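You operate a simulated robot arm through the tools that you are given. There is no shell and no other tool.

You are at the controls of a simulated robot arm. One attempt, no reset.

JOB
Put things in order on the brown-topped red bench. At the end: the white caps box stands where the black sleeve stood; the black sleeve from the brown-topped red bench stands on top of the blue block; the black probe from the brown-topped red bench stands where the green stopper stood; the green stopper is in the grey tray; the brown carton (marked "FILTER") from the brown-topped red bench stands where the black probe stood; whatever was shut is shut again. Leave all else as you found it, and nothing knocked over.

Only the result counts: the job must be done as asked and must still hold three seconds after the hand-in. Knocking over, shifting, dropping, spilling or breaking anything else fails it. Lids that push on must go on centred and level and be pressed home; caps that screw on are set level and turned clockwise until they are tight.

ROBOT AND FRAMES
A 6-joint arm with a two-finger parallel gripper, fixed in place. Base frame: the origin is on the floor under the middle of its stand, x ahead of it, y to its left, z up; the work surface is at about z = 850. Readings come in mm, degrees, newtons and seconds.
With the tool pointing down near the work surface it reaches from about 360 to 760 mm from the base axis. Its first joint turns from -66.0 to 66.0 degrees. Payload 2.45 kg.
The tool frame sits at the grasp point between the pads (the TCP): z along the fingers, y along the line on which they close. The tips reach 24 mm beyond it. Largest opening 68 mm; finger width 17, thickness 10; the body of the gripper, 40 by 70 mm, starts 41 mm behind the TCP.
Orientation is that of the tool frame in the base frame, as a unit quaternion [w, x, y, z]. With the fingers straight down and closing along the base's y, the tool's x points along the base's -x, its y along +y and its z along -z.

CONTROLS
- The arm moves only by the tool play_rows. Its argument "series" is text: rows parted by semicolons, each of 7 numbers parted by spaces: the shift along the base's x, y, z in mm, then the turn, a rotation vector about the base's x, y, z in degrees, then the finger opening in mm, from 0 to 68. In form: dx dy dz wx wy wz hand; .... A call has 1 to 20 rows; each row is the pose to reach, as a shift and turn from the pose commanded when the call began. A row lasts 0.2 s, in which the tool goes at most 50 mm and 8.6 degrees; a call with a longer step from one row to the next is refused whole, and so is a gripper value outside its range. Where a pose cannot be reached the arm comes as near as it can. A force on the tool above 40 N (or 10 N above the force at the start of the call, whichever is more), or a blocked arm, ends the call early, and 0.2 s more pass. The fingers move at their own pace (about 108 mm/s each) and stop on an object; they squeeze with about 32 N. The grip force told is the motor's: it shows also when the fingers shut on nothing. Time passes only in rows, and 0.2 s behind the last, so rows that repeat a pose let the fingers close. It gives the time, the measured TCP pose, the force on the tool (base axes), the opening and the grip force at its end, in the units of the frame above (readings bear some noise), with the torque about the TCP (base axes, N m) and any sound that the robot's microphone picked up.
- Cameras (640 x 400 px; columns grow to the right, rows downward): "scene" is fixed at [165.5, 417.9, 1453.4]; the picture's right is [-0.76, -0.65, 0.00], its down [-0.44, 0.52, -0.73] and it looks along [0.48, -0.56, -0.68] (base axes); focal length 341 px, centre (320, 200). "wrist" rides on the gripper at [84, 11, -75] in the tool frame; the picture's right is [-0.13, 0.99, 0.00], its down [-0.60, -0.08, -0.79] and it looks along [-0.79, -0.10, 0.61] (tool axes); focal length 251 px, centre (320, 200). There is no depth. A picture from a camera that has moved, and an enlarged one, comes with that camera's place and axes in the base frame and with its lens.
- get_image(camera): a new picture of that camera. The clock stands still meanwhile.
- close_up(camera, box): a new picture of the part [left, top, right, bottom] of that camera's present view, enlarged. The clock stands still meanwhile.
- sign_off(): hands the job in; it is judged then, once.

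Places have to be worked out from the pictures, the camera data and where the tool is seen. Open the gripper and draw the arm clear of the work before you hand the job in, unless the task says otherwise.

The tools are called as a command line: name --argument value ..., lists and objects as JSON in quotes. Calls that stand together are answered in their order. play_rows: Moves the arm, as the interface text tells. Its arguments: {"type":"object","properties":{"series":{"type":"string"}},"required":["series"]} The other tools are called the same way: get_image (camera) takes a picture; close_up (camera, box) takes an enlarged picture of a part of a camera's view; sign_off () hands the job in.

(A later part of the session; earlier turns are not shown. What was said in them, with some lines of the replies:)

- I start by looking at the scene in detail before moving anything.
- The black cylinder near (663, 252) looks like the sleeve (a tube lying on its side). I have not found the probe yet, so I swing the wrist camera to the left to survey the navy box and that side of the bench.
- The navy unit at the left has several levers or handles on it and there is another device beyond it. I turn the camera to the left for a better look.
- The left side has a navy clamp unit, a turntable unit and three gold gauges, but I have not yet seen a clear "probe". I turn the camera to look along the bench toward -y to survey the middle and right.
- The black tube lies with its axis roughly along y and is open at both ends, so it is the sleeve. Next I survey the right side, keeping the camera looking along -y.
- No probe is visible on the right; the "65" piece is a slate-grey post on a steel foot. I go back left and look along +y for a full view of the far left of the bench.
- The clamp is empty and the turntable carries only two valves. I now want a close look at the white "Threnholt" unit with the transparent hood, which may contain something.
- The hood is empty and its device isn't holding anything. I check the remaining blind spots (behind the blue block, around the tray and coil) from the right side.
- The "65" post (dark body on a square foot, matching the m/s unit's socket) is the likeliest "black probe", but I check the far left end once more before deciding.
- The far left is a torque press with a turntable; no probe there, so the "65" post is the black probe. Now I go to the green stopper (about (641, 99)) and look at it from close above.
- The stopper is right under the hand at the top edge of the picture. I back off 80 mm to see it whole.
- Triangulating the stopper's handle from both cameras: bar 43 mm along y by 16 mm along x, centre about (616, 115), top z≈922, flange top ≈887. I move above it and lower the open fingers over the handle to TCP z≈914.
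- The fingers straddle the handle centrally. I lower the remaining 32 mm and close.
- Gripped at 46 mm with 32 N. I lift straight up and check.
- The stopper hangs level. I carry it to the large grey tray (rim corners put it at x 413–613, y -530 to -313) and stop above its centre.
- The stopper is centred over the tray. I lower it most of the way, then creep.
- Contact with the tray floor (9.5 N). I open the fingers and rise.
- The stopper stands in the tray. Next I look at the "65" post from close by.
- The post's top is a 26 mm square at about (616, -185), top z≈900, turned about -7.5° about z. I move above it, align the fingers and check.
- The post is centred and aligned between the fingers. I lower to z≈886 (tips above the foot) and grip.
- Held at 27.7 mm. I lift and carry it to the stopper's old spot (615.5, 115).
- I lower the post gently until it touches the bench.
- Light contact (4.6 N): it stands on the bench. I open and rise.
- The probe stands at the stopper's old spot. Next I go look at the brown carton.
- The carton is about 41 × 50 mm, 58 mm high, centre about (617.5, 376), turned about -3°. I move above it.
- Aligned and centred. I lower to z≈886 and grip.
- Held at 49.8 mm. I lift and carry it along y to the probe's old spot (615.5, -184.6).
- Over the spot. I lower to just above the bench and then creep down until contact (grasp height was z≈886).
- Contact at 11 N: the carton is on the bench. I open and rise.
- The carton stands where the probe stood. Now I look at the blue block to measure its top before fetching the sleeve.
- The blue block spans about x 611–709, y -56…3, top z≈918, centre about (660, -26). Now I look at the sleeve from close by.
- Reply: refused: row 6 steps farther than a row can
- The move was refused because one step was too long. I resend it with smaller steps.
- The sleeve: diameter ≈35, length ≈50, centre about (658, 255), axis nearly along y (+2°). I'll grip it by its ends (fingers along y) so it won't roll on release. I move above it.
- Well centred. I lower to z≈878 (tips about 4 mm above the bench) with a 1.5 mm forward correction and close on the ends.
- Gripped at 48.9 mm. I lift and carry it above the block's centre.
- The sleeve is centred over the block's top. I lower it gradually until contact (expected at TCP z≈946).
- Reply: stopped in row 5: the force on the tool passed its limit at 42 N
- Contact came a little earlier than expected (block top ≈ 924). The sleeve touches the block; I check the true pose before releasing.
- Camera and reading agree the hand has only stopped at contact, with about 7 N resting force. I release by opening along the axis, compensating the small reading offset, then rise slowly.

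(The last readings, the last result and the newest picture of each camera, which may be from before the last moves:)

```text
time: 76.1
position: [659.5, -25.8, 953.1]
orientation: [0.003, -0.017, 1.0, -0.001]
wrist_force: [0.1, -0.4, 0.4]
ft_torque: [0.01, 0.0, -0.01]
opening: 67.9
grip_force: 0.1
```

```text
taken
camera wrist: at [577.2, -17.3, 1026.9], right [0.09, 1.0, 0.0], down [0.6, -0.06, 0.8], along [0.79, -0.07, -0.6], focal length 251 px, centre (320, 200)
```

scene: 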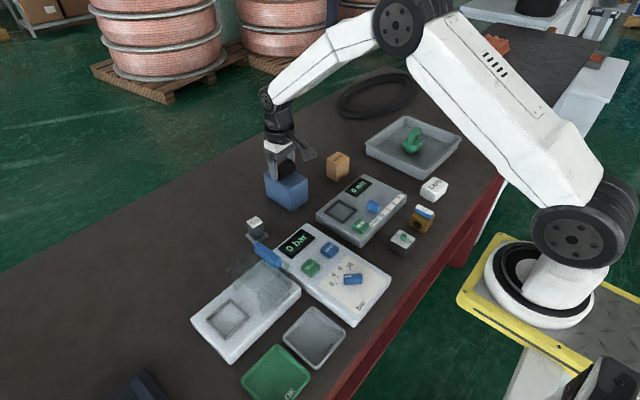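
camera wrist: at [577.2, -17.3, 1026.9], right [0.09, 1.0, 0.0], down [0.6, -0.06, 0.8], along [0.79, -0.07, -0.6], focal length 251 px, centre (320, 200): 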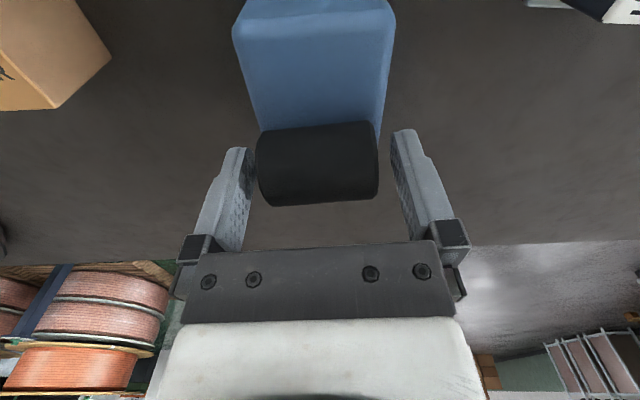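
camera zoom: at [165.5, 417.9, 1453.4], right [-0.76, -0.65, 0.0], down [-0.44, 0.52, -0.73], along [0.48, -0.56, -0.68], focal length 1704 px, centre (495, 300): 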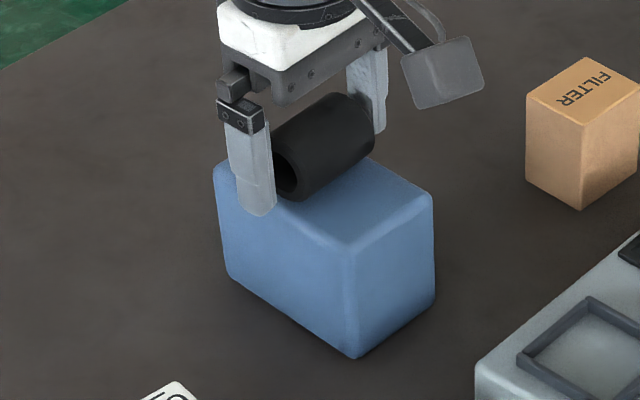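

The sleeve rests on the block without rolling. I rise straight up.

play_rows --series "0 0 8 0 0 0 68; 0 0 25 0 0 0 68; 0 0 55 0 0 0 68; 0 0 90 0 0 0 68; 0 0 120 0 0 0 68; 0 0 120 0 0 0 68"

close_up --camera "scene" --box '[240, 140, 330, 220]'

get_image --camera "wrist"

```text
time: 77.5
position: [660.1, -23.9, 1072.3]
orientation: [0.004, -0.018, 1.0, 0.0]
wrist_force: [-0.1, 1.0, 0.0]
ft_torque: [0.01, 0.03, -0.02]
opening: 67.9
grip_force: 0.0
```

```text
5.00 times, centred on (285, 180) of scene
camera zoom: at [165.5, 417.9, 1453.4], right [-0.76, -0.65, 0.0], down [-0.44, 0.52, -0.73], along [0.48, -0.56, -0.68], focal length 1704 px, centre (495, 300)
```

zoom: 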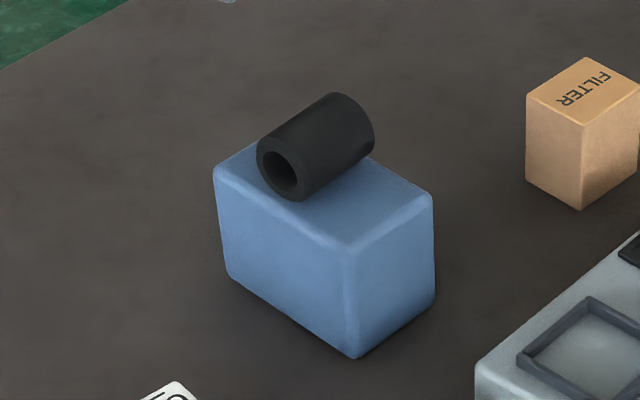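

```text
taken
camera wrist: at [577.1, -15.2, 1147.3], right [0.09, 1.0, 0.0], down [0.6, -0.06, 0.8], along [0.79, -0.07, -0.6], focal length 251 px, centre (320, 200)
```

wrist: 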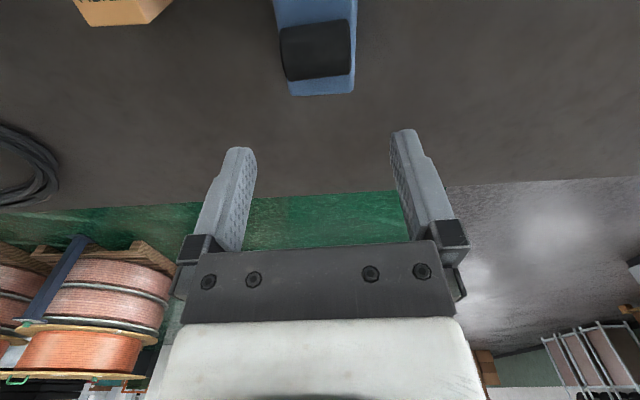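

The sleeve sits centred on the block (about (661, -26)) and the block hasn't moved. I level the tool (0.4° tilt) and go look at the white CAPS box.

play_rows --series "0 0 0 0 0.38 -2 68; 0 0 0 0 0.38 -2 68"

play_rows --series "-35 -22 0 0 0 -4 68; -70 -44 0 0 0 -8 68; -105 -66 0 0 0 -12 68; -140 -88 0 0 0 -16 68; -175 -110 0 0 0 -20 68; -210 -132 0 0 0 -24 68; -245 -154 -10 0 0 -28 68; -280 -176 -25 0 0 -32 68; -315 -198 -40 0 0 -36 68; -342 -217 -57 0 0 -37.4 68; -342 -217 -57 0 0 -37.4 68; -342 -217 -57 0 0 -37.4 68"

get_image --camera "wrist"

close_up --camera "scene" --box '[400, 160, 460, 220]'

```text
time: 78.1
position: [660.7, -23.6, 1071.7]
orientation: [-0.001, 0.0, 1.0, 0.0]
wrist_force: [-0.3, 0.7, 0.4]
ft_torque: [0.01, -0.01, -0.02]
opening: 68.3
grip_force: 0.1
```

```text
time: 80.7
position: [316.1, -240.8, 1012.8]
orientation: [-0.001, 0.321, 0.947, 0.0]
wrist_force: [0.9, 1.2, -0.1]
ft_torque: [-0.03, 0.01, 0.02]
opening: 68.3
grip_force: 0.1
```

```text
taken
camera wrist: at [258.6, -181.0, 1087.9], right [0.7, 0.71, 0.0], down [0.43, -0.43, 0.79], along [0.56, -0.56, -0.61], focal length 251 px, centre (320, 200)
```

wrist: 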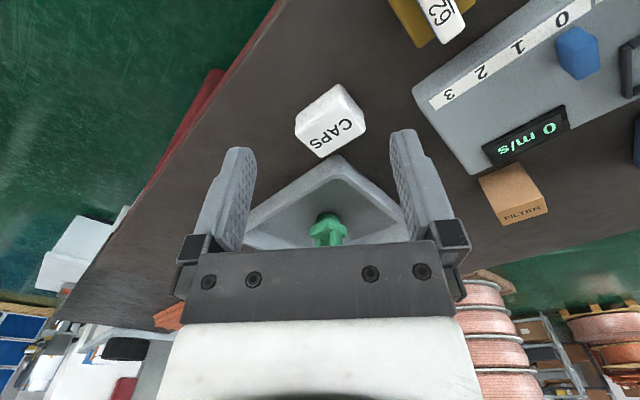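

```text
6.67 times, centred on (430, 190) of scene
camera zoom: at [165.5, 417.9, 1453.4], right [-0.76, -0.65, 0.0], down [-0.44, 0.52, -0.73], along [0.48, -0.56, -0.68], focal length 2272 px, centre (-413, 267)
```

zoom: 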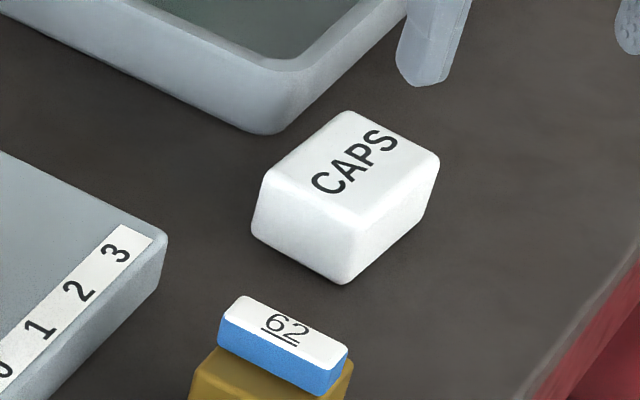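

close_up --camera "wrist" --box '[280, 70, 380, 170]'

```text
4.00 times, centred on (330, 120) of wrist
camera zoom: at [258.6, -181.0, 1087.9], right [0.7, 0.71, 0.0], down [0.43, -0.43, 0.79], along [0.56, -0.56, -0.61], focal length 1006 px, centre (280, 520)
```

zoom: 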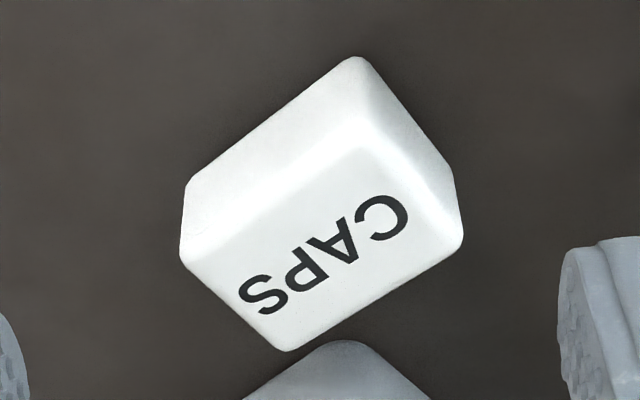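

The CAPS box is about 40 (x) × 53 (y) × 35 mm, centre about (376, -284), turned about -4.5°. I move above it with the fingers closing along y.

play_rows --series "12 -9 0 0 0 7 68; 24 -18 0 0 0 14 68; 36 -27 0 0 0 21 68; 48 -36 0 0 0 28 68; 58.9 -43.7 0 0 0 32.9 68; 58.9 -43.7 -30 0 0 32.9 68; 58.9 -43.7 -60 0 0 32.9 68; 58.9 -43.7 -60 0 0 32.9 68"

get_image --camera "wrist"

close_up --camera "scene" --box '[370, 120, 470, 220]'

```text
time: 82.5
position: [376.2, -285.5, 954.9]
orientation: [-0.001, 0.039, 0.999, 0.0]
wrist_force: [-0.9, 0.6, -0.4]
ft_torque: [0.02, 0.03, 0.01]
opening: 68.0
grip_force: 0.1
```

```text
taken
camera wrist: at [296.6, -268.3, 1030.2], right [0.21, 0.98, 0.0], down [0.6, -0.13, 0.79], along [0.78, -0.16, -0.61], focal length 251 px, centre (320, 200)
```

wrist: 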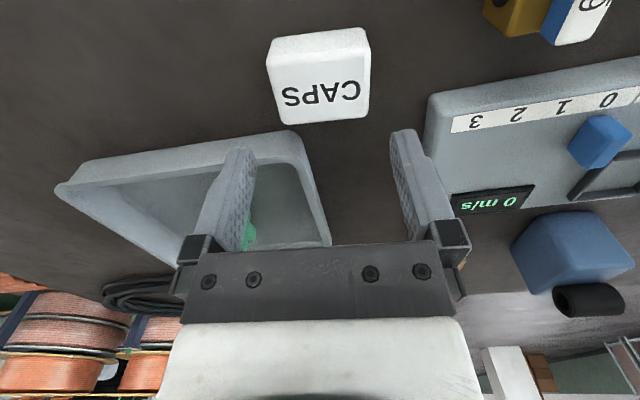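

```text
4.00 times, centred on (420, 170) of scene
camera zoom: at [165.5, 417.9, 1453.4], right [-0.76, -0.65, 0.0], down [-0.44, 0.52, -0.73], along [0.48, -0.56, -0.68], focal length 1363 px, centre (-80, 320)
```

zoom: 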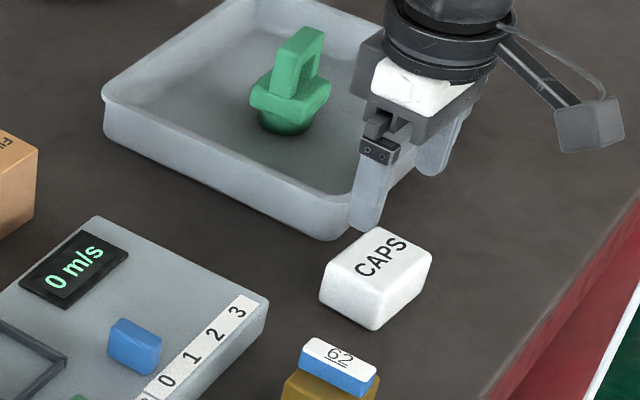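

Centred in y and aligned; the box centre is about 3 mm nearer than the TCP. I correct, lower to z≈879 and grip.

play_rows --series "-3 0 -25 0 0 0 68; -3 0 -50 0 0 0 68; -3 0 -68 0 0 0 68; -3 0 -76 0 0 0 68; -3 0 -76 0 0 0 68; -3 0 -76 0 0 0 42; -3 0 -76 0 0 0 42; -3 0 -76 0 0 0 42"

get_image --camera "wrist"

```text
time: 84.3
position: [373.7, -286.5, 880.1]
orientation: [0.0, 0.04, 0.999, 0.0]
wrist_force: [-0.2, -0.3, -0.9]
ft_torque: [-0.01, 0.0, -0.01]
opening: 59.4
grip_force: 32.2
```

```text
taken
camera wrist: at [292.4, -268.9, 953.9], right [0.21, 0.98, 0.0], down [0.6, -0.13, 0.79], along [0.78, -0.16, -0.61], focal length 251 px, centre (320, 200)
```

wrist: 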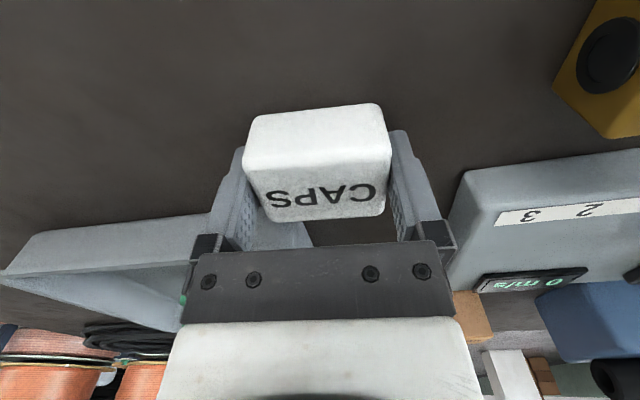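

Gripped at 59 mm (the box is a bit wider at the base). I lift a little and check the hold.

play_rows --series "0 0 5 0 0 0 42; 0 0 15 0 0 0 42; 0 0 25 0 0 0 42; 0 0 25 0 0 0 42"

get_image --camera "wrist"

close_up --camera "scene" --box '[370, 120, 470, 220]'

```text
time: 85.3
position: [373.8, -286.1, 903.3]
orientation: [0.0, 0.039, 0.999, 0.0]
wrist_force: [0.1, 0.9, -1.0]
ft_torque: [-0.01, -0.02, 0.05]
opening: 59.4
grip_force: 32.2
```

```text
taken
camera wrist: at [292.9, -268.6, 979.3], right [0.21, 0.98, 0.0], down [0.6, -0.13, 0.79], along [0.78, -0.16, -0.61], focal length 251 px, centre (320, 200)
```

wrist: 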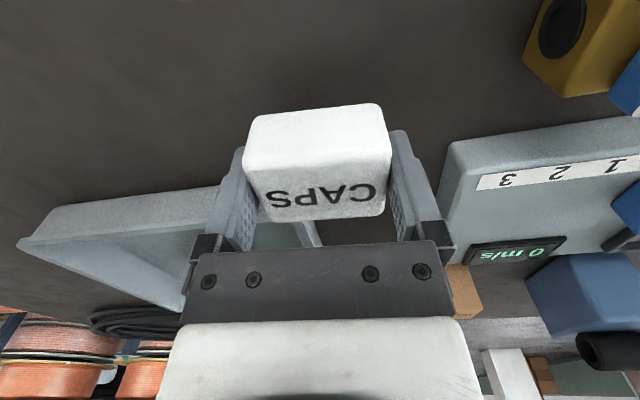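

```text
4.00 times, centred on (420, 170) of scene
camera zoom: at [165.5, 417.9, 1453.4], right [-0.76, -0.65, 0.0], down [-0.44, 0.52, -0.73], along [0.48, -0.56, -0.68], focal length 1363 px, centre (-80, 320)
```

zoom: 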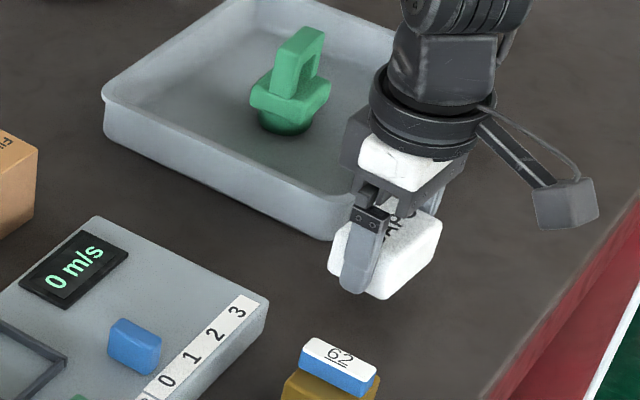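

The hold is firm. I lift to about z=1040 and carry the box to the sleeve's old spot (658, 255).

play_rows --series "0 0 30 0 0 0 42; 0 0 70 0 0 0 42; 0 0 110 0 0 0 42; 0 0 136 0 0 0 42; 12 23 136 0 0 0 42; 32 60 136 0 0 0 42; 52 98 136 0 0 0 42; 72 136 136 0 0 0 42; 92 175 136 0 0 0 42; 112 213 136 0 0 0 42; 132 251 136 0 0 0 42; 152 289 136 0 0 0 42; 172 327 136 0 0 0 42; 192 365 136 0 0 0 42; 212 403 136 0 0 0 42; 232 441 136 0 0 0 42; 252 479 136 0 0 0 42; 270 513 136 0 0 0 42; 281 534 136 0 0 0 42; 284.4 540.9 136 0 0 0 42"

get_image --camera "wrist"

get_image --camera "scene"

```text
time: 89.5
position: [658.1, 253.9, 1041.3]
orientation: [-0.001, 0.04, 0.999, 0.0]
wrist_force: [0.7, 0.6, -1.0]
ft_torque: [0.0, 0.0, -0.02]
opening: 59.3
grip_force: 31.9
```

```text
taken
camera wrist: at [578.0, 271.5, 1115.6], right [0.21, 0.98, 0.0], down [0.6, -0.13, 0.79], along [0.78, -0.16, -0.61], focal length 251 px, centre (320, 200)
```

wrist: 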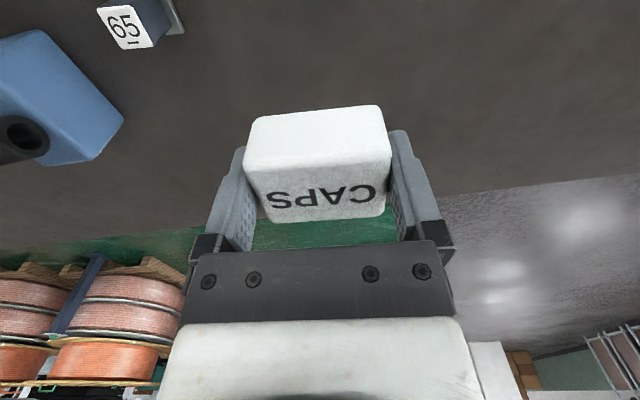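

```text
taken
```

scene: 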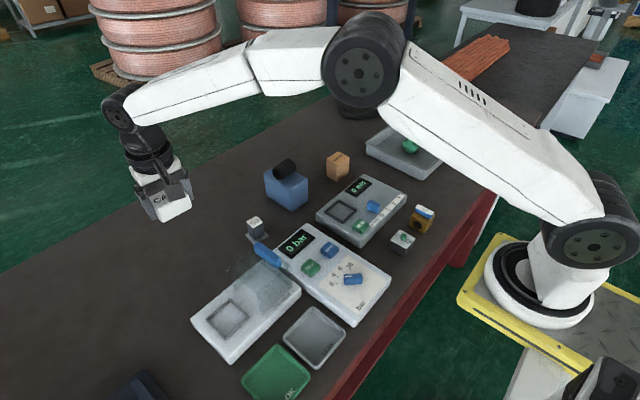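

Over the spot. I lower to just above the bench, then creep to contact.

play_rows --series "0 0 -30 0 0 0 42; 0 0 -70 0 0 0 42; 0 0 -110 0 0 0 42; 0 0 -140 0 0 0 42; 0 0 -153 0 0 0 42; 0 0 -157 0 0 0 42; 0 0 -158.5 0 0 0 42; 0 0 -158.5 0 0 0 42"

close_up --camera "scene" --box '[130, 180, 270, 300]'

```text
time: 91.3
position: [659.9, 254.5, 882.1]
orientation: [0.0, 0.039, 0.999, 0.001]
wrist_force: [0.0, -0.4, -1.2]
ft_torque: [0.0, -0.04, -0.01]
opening: 59.5
grip_force: 32.5
```

```text
3.33 times, centred on (200, 240) of scene
camera zoom: at [165.5, 417.9, 1453.4], right [-0.76, -0.65, 0.0], down [-0.44, 0.52, -0.73], along [0.48, -0.56, -0.68], focal length 1136 px, centre (720, 67)
```

zoom: 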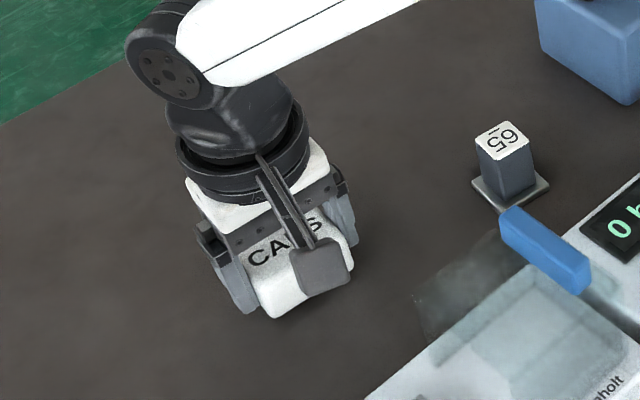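

play_rows --series "0 0 -0.8 0 0 0 42; 0 0 -1.6 0 0 0 42; 0 0 -2.2 0 0 0 42; 0 0 -2.2 0 0 0 42"

```text
time: 92.3
position: [657.1, 253.4, 879.8]
orientation: [-0.001, 0.04, 0.999, 0.001]
wrist_force: [0.3, 0.7, -0.4]
ft_torque: [-0.01, 0.02, -0.03]
opening: 59.7
grip_force: 32.2
```

play_rows --series "0 0 -0.6 0 0 0 42; 0 0 -1.2 0 0 0 42; 0 0 -1.2 0 0 0 42"

```text
time: 93.1
position: [658.2, 254.4, 878.9]
orientation: [0.0, 0.039, 0.999, 0.0]
wrist_force: [0.3, 0.7, 1.5]
ft_torque: [-0.03, 0.04, 0.02]
opening: 59.5
grip_force: 31.8
```

play_rows --series "0 0 -0.5 0 0 0 42; 0 0 -0.8 0 0 0 42; 0 0 -0.8 0 0 0 42"

```text
time: 93.9
position: [659.0, 254.0, 878.7]
orientation: [0.0, 0.039, 0.999, 0.001]
wrist_force: [0.2, 1.3, 5.4]
ft_torque: [-0.04, 0.09, 0.0]
opening: 59.3
grip_force: 32.2
```

Contact (5 N): the box rests on the bench. I open and rise.

play_rows --series "0 0 0.4 0 0 0 64; 0 0 0.4 0 0 0 68; 0 0 0.4 0 0 0 68; 0 0 12 0 0 0 68; 0 0 45 0 0 0 68; 0 0 90 0 0 0 68; 0 0 130 0 0 0 68; 0 0 130 0 0 0 68"

get_image --camera "wrist"

get_image --camera "scene"

```text
time: 95.7
position: [657.9, 254.6, 1007.0]
orientation: [-0.001, 0.039, 0.999, 0.0]
wrist_force: [-0.5, -0.2, -0.5]
ft_torque: [0.0, 0.0, -0.04]
opening: 68.2
grip_force: 0.1
```

```text
taken
camera wrist: at [576.8, 272.8, 1082.5], right [0.21, 0.98, 0.0], down [0.6, -0.13, 0.79], along [0.78, -0.16, -0.61], focal length 251 px, centre (320, 200)
```

wrist: 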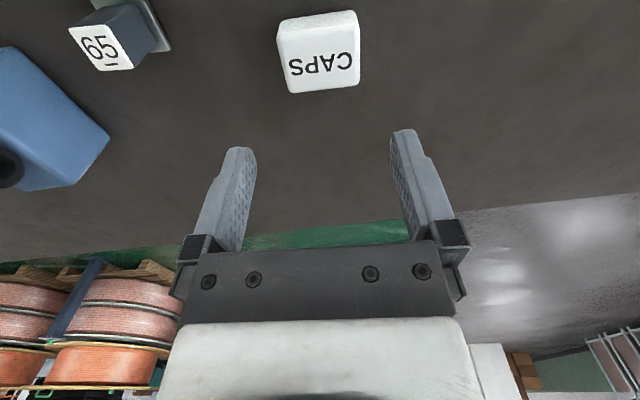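

```text
taken
```

scene: 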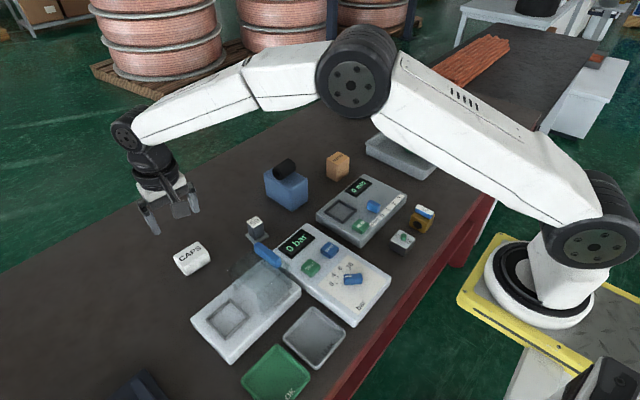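

All five pieces are placed. Before signing off I want to double-check the identity of the "black probe" by looking further around for anything I may have missed, so I raise the arm and survey again.

play_rows --series "0 0 40 0 0 0 68; -10 0 85 0 0 0 68; -20 -30 110 0 0 4 68; -32 -75 129 0 0 8 68; -44 -120 129 0 0 12 68; -56 -165 129 0 0 16 68; -68 -210 129 0 0 20 68; -80 -255 129 0 0 24 68; -92 -300 129 0 0 28 68; -104 -345 129 0 0 32 68; -116 -390 129 0 0 36 68; -130 -435 129 0 0 40 68; -145 -480 129 0 0 44 68; -160 -515 129 0 0 48 68; -172 -530 129 0 0 49.5 68; -172 -530 129 0 0 49.5 68"

get_image --camera "wrist"

get_image --camera "scene"

close_up --camera "wrist" --box '[460, 240, 640, 400]'

close_up --camera "wrist" --box '[0, 200, 200, 400]'

```text
refused: row 4 steps farther than a row can; nothing moved
```

```text
taken
camera wrist: at [576.8, 272.8, 1082.5], right [0.21, 0.98, 0.0], down [0.6, -0.13, 0.79], along [0.78, -0.16, -0.61], focal length 251 px, centre (320, 200)
```

wrist: 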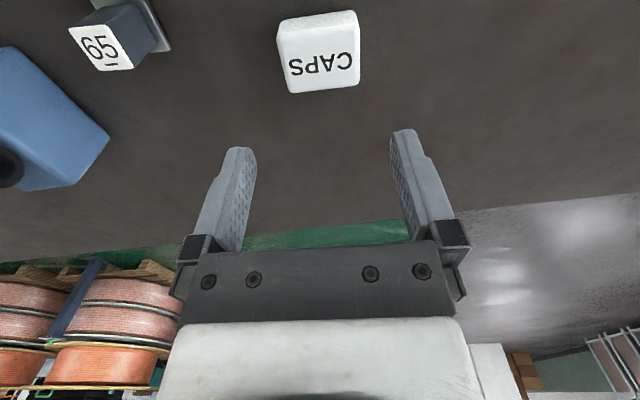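

```text
taken
```

scene: 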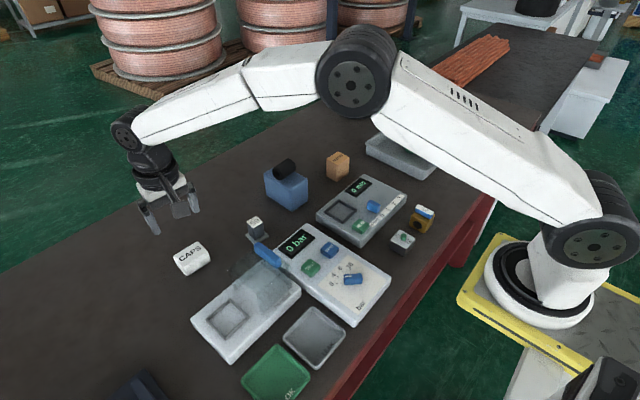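

```text
2.50 times, centred on (550, 320) of wrist
camera zoom: at [576.8, 272.8, 1082.5], right [0.21, 0.98, 0.0], down [0.6, -0.13, 0.79], along [0.78, -0.16, -0.61], focal length 629 px, centre (-255, -100)
```

zoom: 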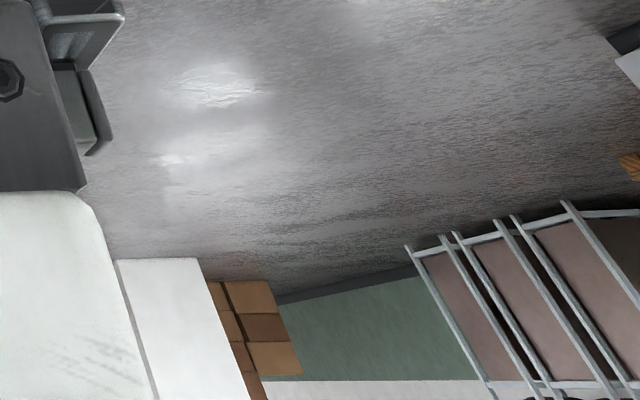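

```text
2.00 times, centred on (100, 300) of wrist
camera zoom: at [576.8, 272.8, 1082.5], right [0.21, 0.98, 0.0], down [0.6, -0.13, 0.79], along [0.78, -0.16, -0.61], focal length 503 px, centre (760, 0)
```

zoom: 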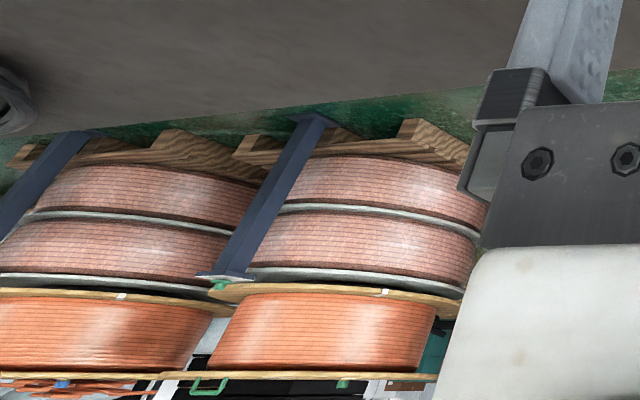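

The move was refused for one over-long step; I resend with smaller steps.

play_rows --series "0 0 40 0 0 0 68; -10 0 80 0 0 0 68; -20 -25 110 0 0 4 68; -32 -65 129 0 0 8 68; -44 -108 129 0 0 12 68; -56 -151 129 0 0 16 68; -68 -194 129 0 0 20 68; -80 -237 129 0 0 24 68; -92 -280 129 0 0 28 68; -104 -323 129 0 0 32 68; -116 -366 129 0 0 36 68; -130 -409 129 0 0 40 68; -145 -452 129 0 0 44 68; -160 -493 129 0 0 48 68; -172 -530 129 0 0 49.5 68; -172 -530 129 0 0 49.5 68"

get_image --camera "wrist"

get_image --camera "scene"

close_up --camera "wrist" --box '[460, 240, 640, 400]'

close_up --camera "wrist" --box '[0, 200, 200, 400]'

```text
time: 99.1
position: [485.0, -275.8, 1137.1]
orientation: [-0.001, -0.383, 0.924, -0.001]
wrist_force: [-0.9, 0.9, -0.4]
ft_torque: [0.02, 0.02, 0.01]
opening: 68.3
grip_force: 0.0
```

```text
taken
camera wrist: at [420.4, -328.2, 1212.1], right [-0.61, 0.79, 0.0], down [0.48, 0.37, 0.79], along [0.63, 0.48, -0.61], focal length 251 px, centre (320, 200)
```

wrist: 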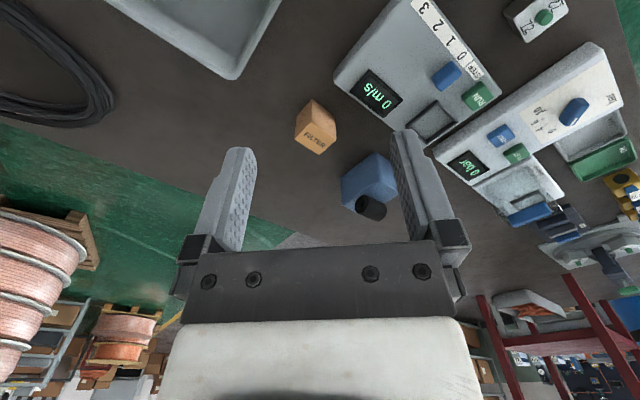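

```text
taken
```

scene: 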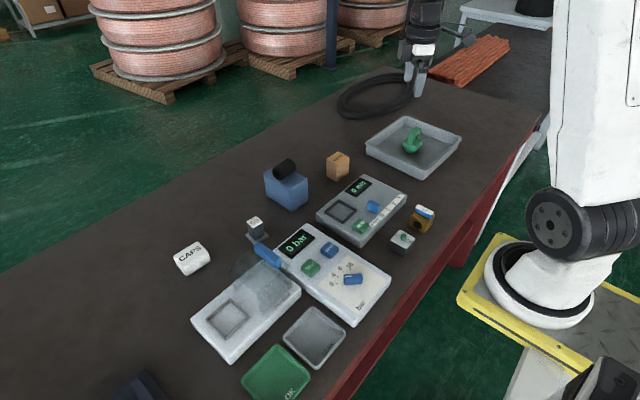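

```text
2.50 times, centred on (550, 320) of wrist
camera zoom: at [420.4, -328.2, 1212.1], right [-0.61, 0.79, 0.0], down [0.48, 0.37, 0.79], along [0.63, 0.48, -0.61], focal length 629 px, centre (-255, -100)
```

zoom: 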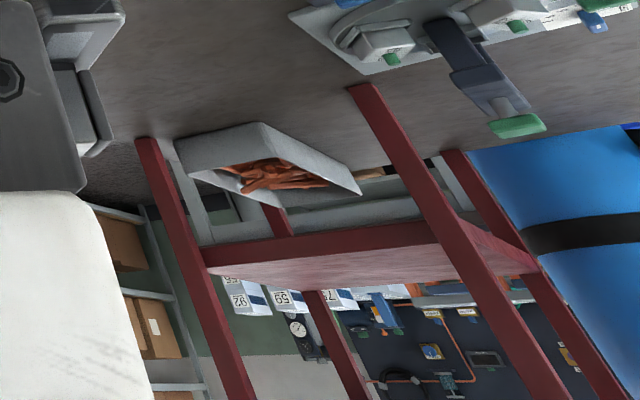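

```text
2.00 times, centred on (100, 300) of wrist
camera zoom: at [420.4, -328.2, 1212.1], right [-0.61, 0.79, 0.0], down [0.48, 0.37, 0.79], along [0.63, 0.48, -0.61], focal length 503 px, centre (760, 0)
```

zoom: 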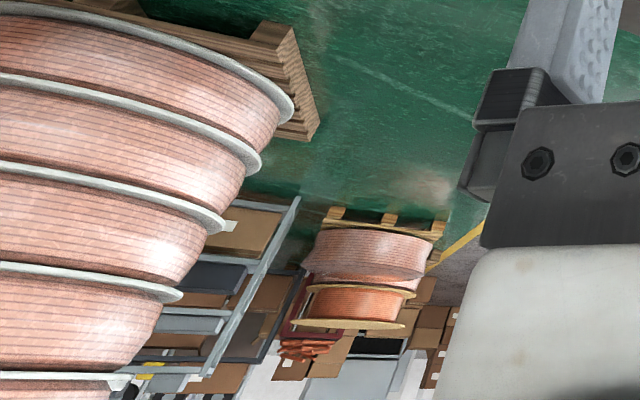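

Nothing else resembling a probe exists on the bench, and the large unmarked tray is the grey tray. I verify the final placements close up, in particular that the sleeve hasn't rolled.

close_up --camera "scene" --box '[240, 140, 330, 220]'

close_up --camera "scene" --box '[150, 200, 310, 320]'

close_up --camera "scene" --box '[320, 90, 480, 240]'

close_up --camera "wrist" --box '[280, 80, 430, 230]'

```text
5.00 times, centred on (285, 180) of scene
camera zoom: at [165.5, 417.9, 1453.4], right [-0.76, -0.65, 0.0], down [-0.44, 0.52, -0.73], along [0.48, -0.56, -0.68], focal length 1704 px, centre (495, 300)
```

zoom: 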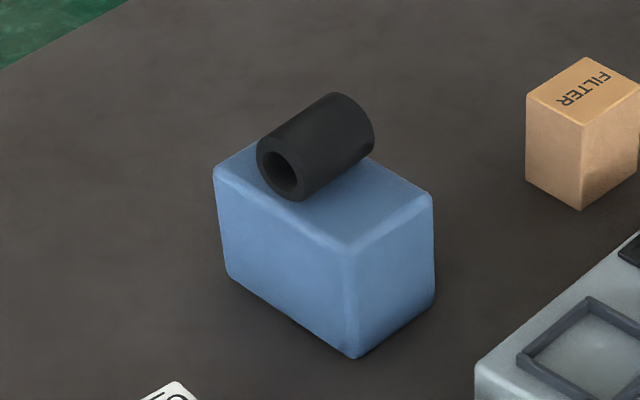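

```text
3.33 times, centred on (230, 260) of scene
camera zoom: at [165.5, 417.9, 1453.4], right [-0.76, -0.65, 0.0], down [-0.44, 0.52, -0.73], along [0.48, -0.56, -0.68], focal length 1136 px, centre (620, 0)
```

zoom: 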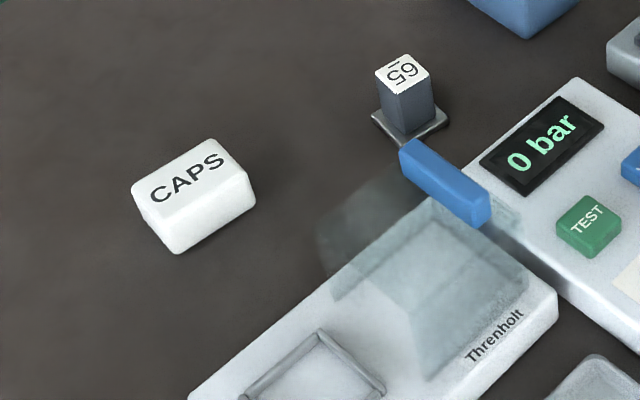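

```text
2.67 times, centred on (400, 165) of scene
camera zoom: at [165.5, 417.9, 1453.4], right [-0.76, -0.65, 0.0], down [-0.44, 0.52, -0.73], along [0.48, -0.56, -0.68], focal length 909 px, centre (107, 293)
```

zoom: 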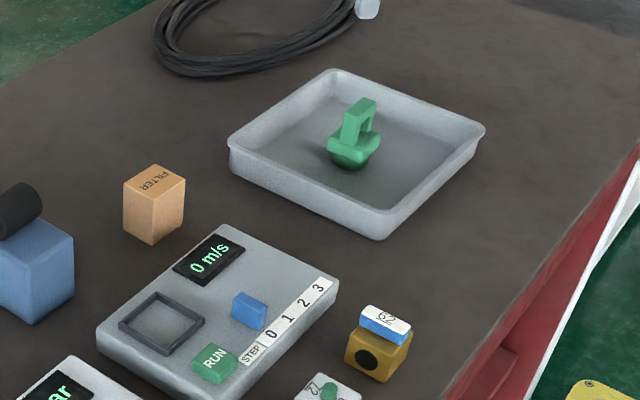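

```text
2.67 times, centred on (355, 155) of wrist
camera zoom: at [420.4, -328.2, 1212.1], right [-0.61, 0.79, 0.0], down [0.48, 0.37, 0.79], along [0.63, 0.48, -0.61], focal length 670 px, centre (227, 320)
```

zoom: 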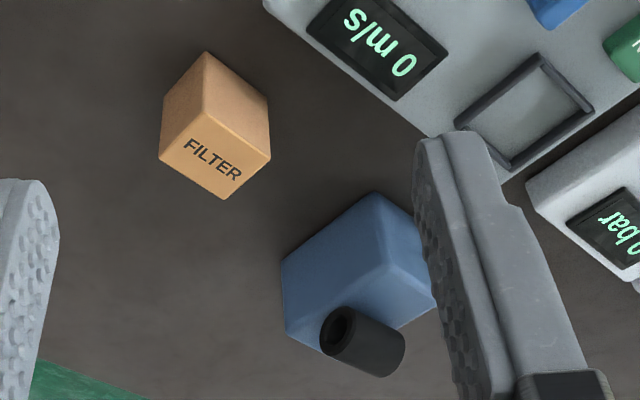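

All pieces are in place: stopper in the grey tray, probe at the stopper's spot, carton at the probe's spot, sleeve resting still on the blue block for over 20 s, and the CAPS box at the sleeve's spot. The gripper is open and nearly 290 mm above the bench, nothing shut was opened, so I hand the job in.

sign_off

```text
The job is handed in.
```

I moved all five pieces and handed the job in. The verdict isn't known yet. The last pictures show everything standing where I put it.

| Piece | Now at | Position (x, y) |
|---|---|---|
| Green stopper | in the large grey tray | about (515, -421) |
| Black probe | the stopper's old spot | about (615, 115) |
| Brown "FILTER" carton | the probe's old spot | about (615, -185) |
| Black sleeve | on top of the blue block | about (661, -26) |
| White caps box | the sleeve's old spot | about (658, 254) |

Three of these rest on my reading of the job:

- **Probe:** I took the dark post marked "65" to be the black probe. It looks more slate-grey than black, and nothing else on the bench resembled a probe.
- **Tray:** I used the large unmarked tray, not the smaller grey one marked "LEAK".
- **Sleeve:** it was lying on its side when I found it, so I laid it on the block the same way rather than standing it on end. It lay still on the block for over 20 seconds before hand-in.

When I lowered the sleeve, the block's top was higher than I had measured, so the arm pressed on it at about 42 N and stopped. The pictures before and after show the block in the same place.

I opened nothing that was shut. The gripper is open and the arm is clear, nearly 290 mm above the bench.
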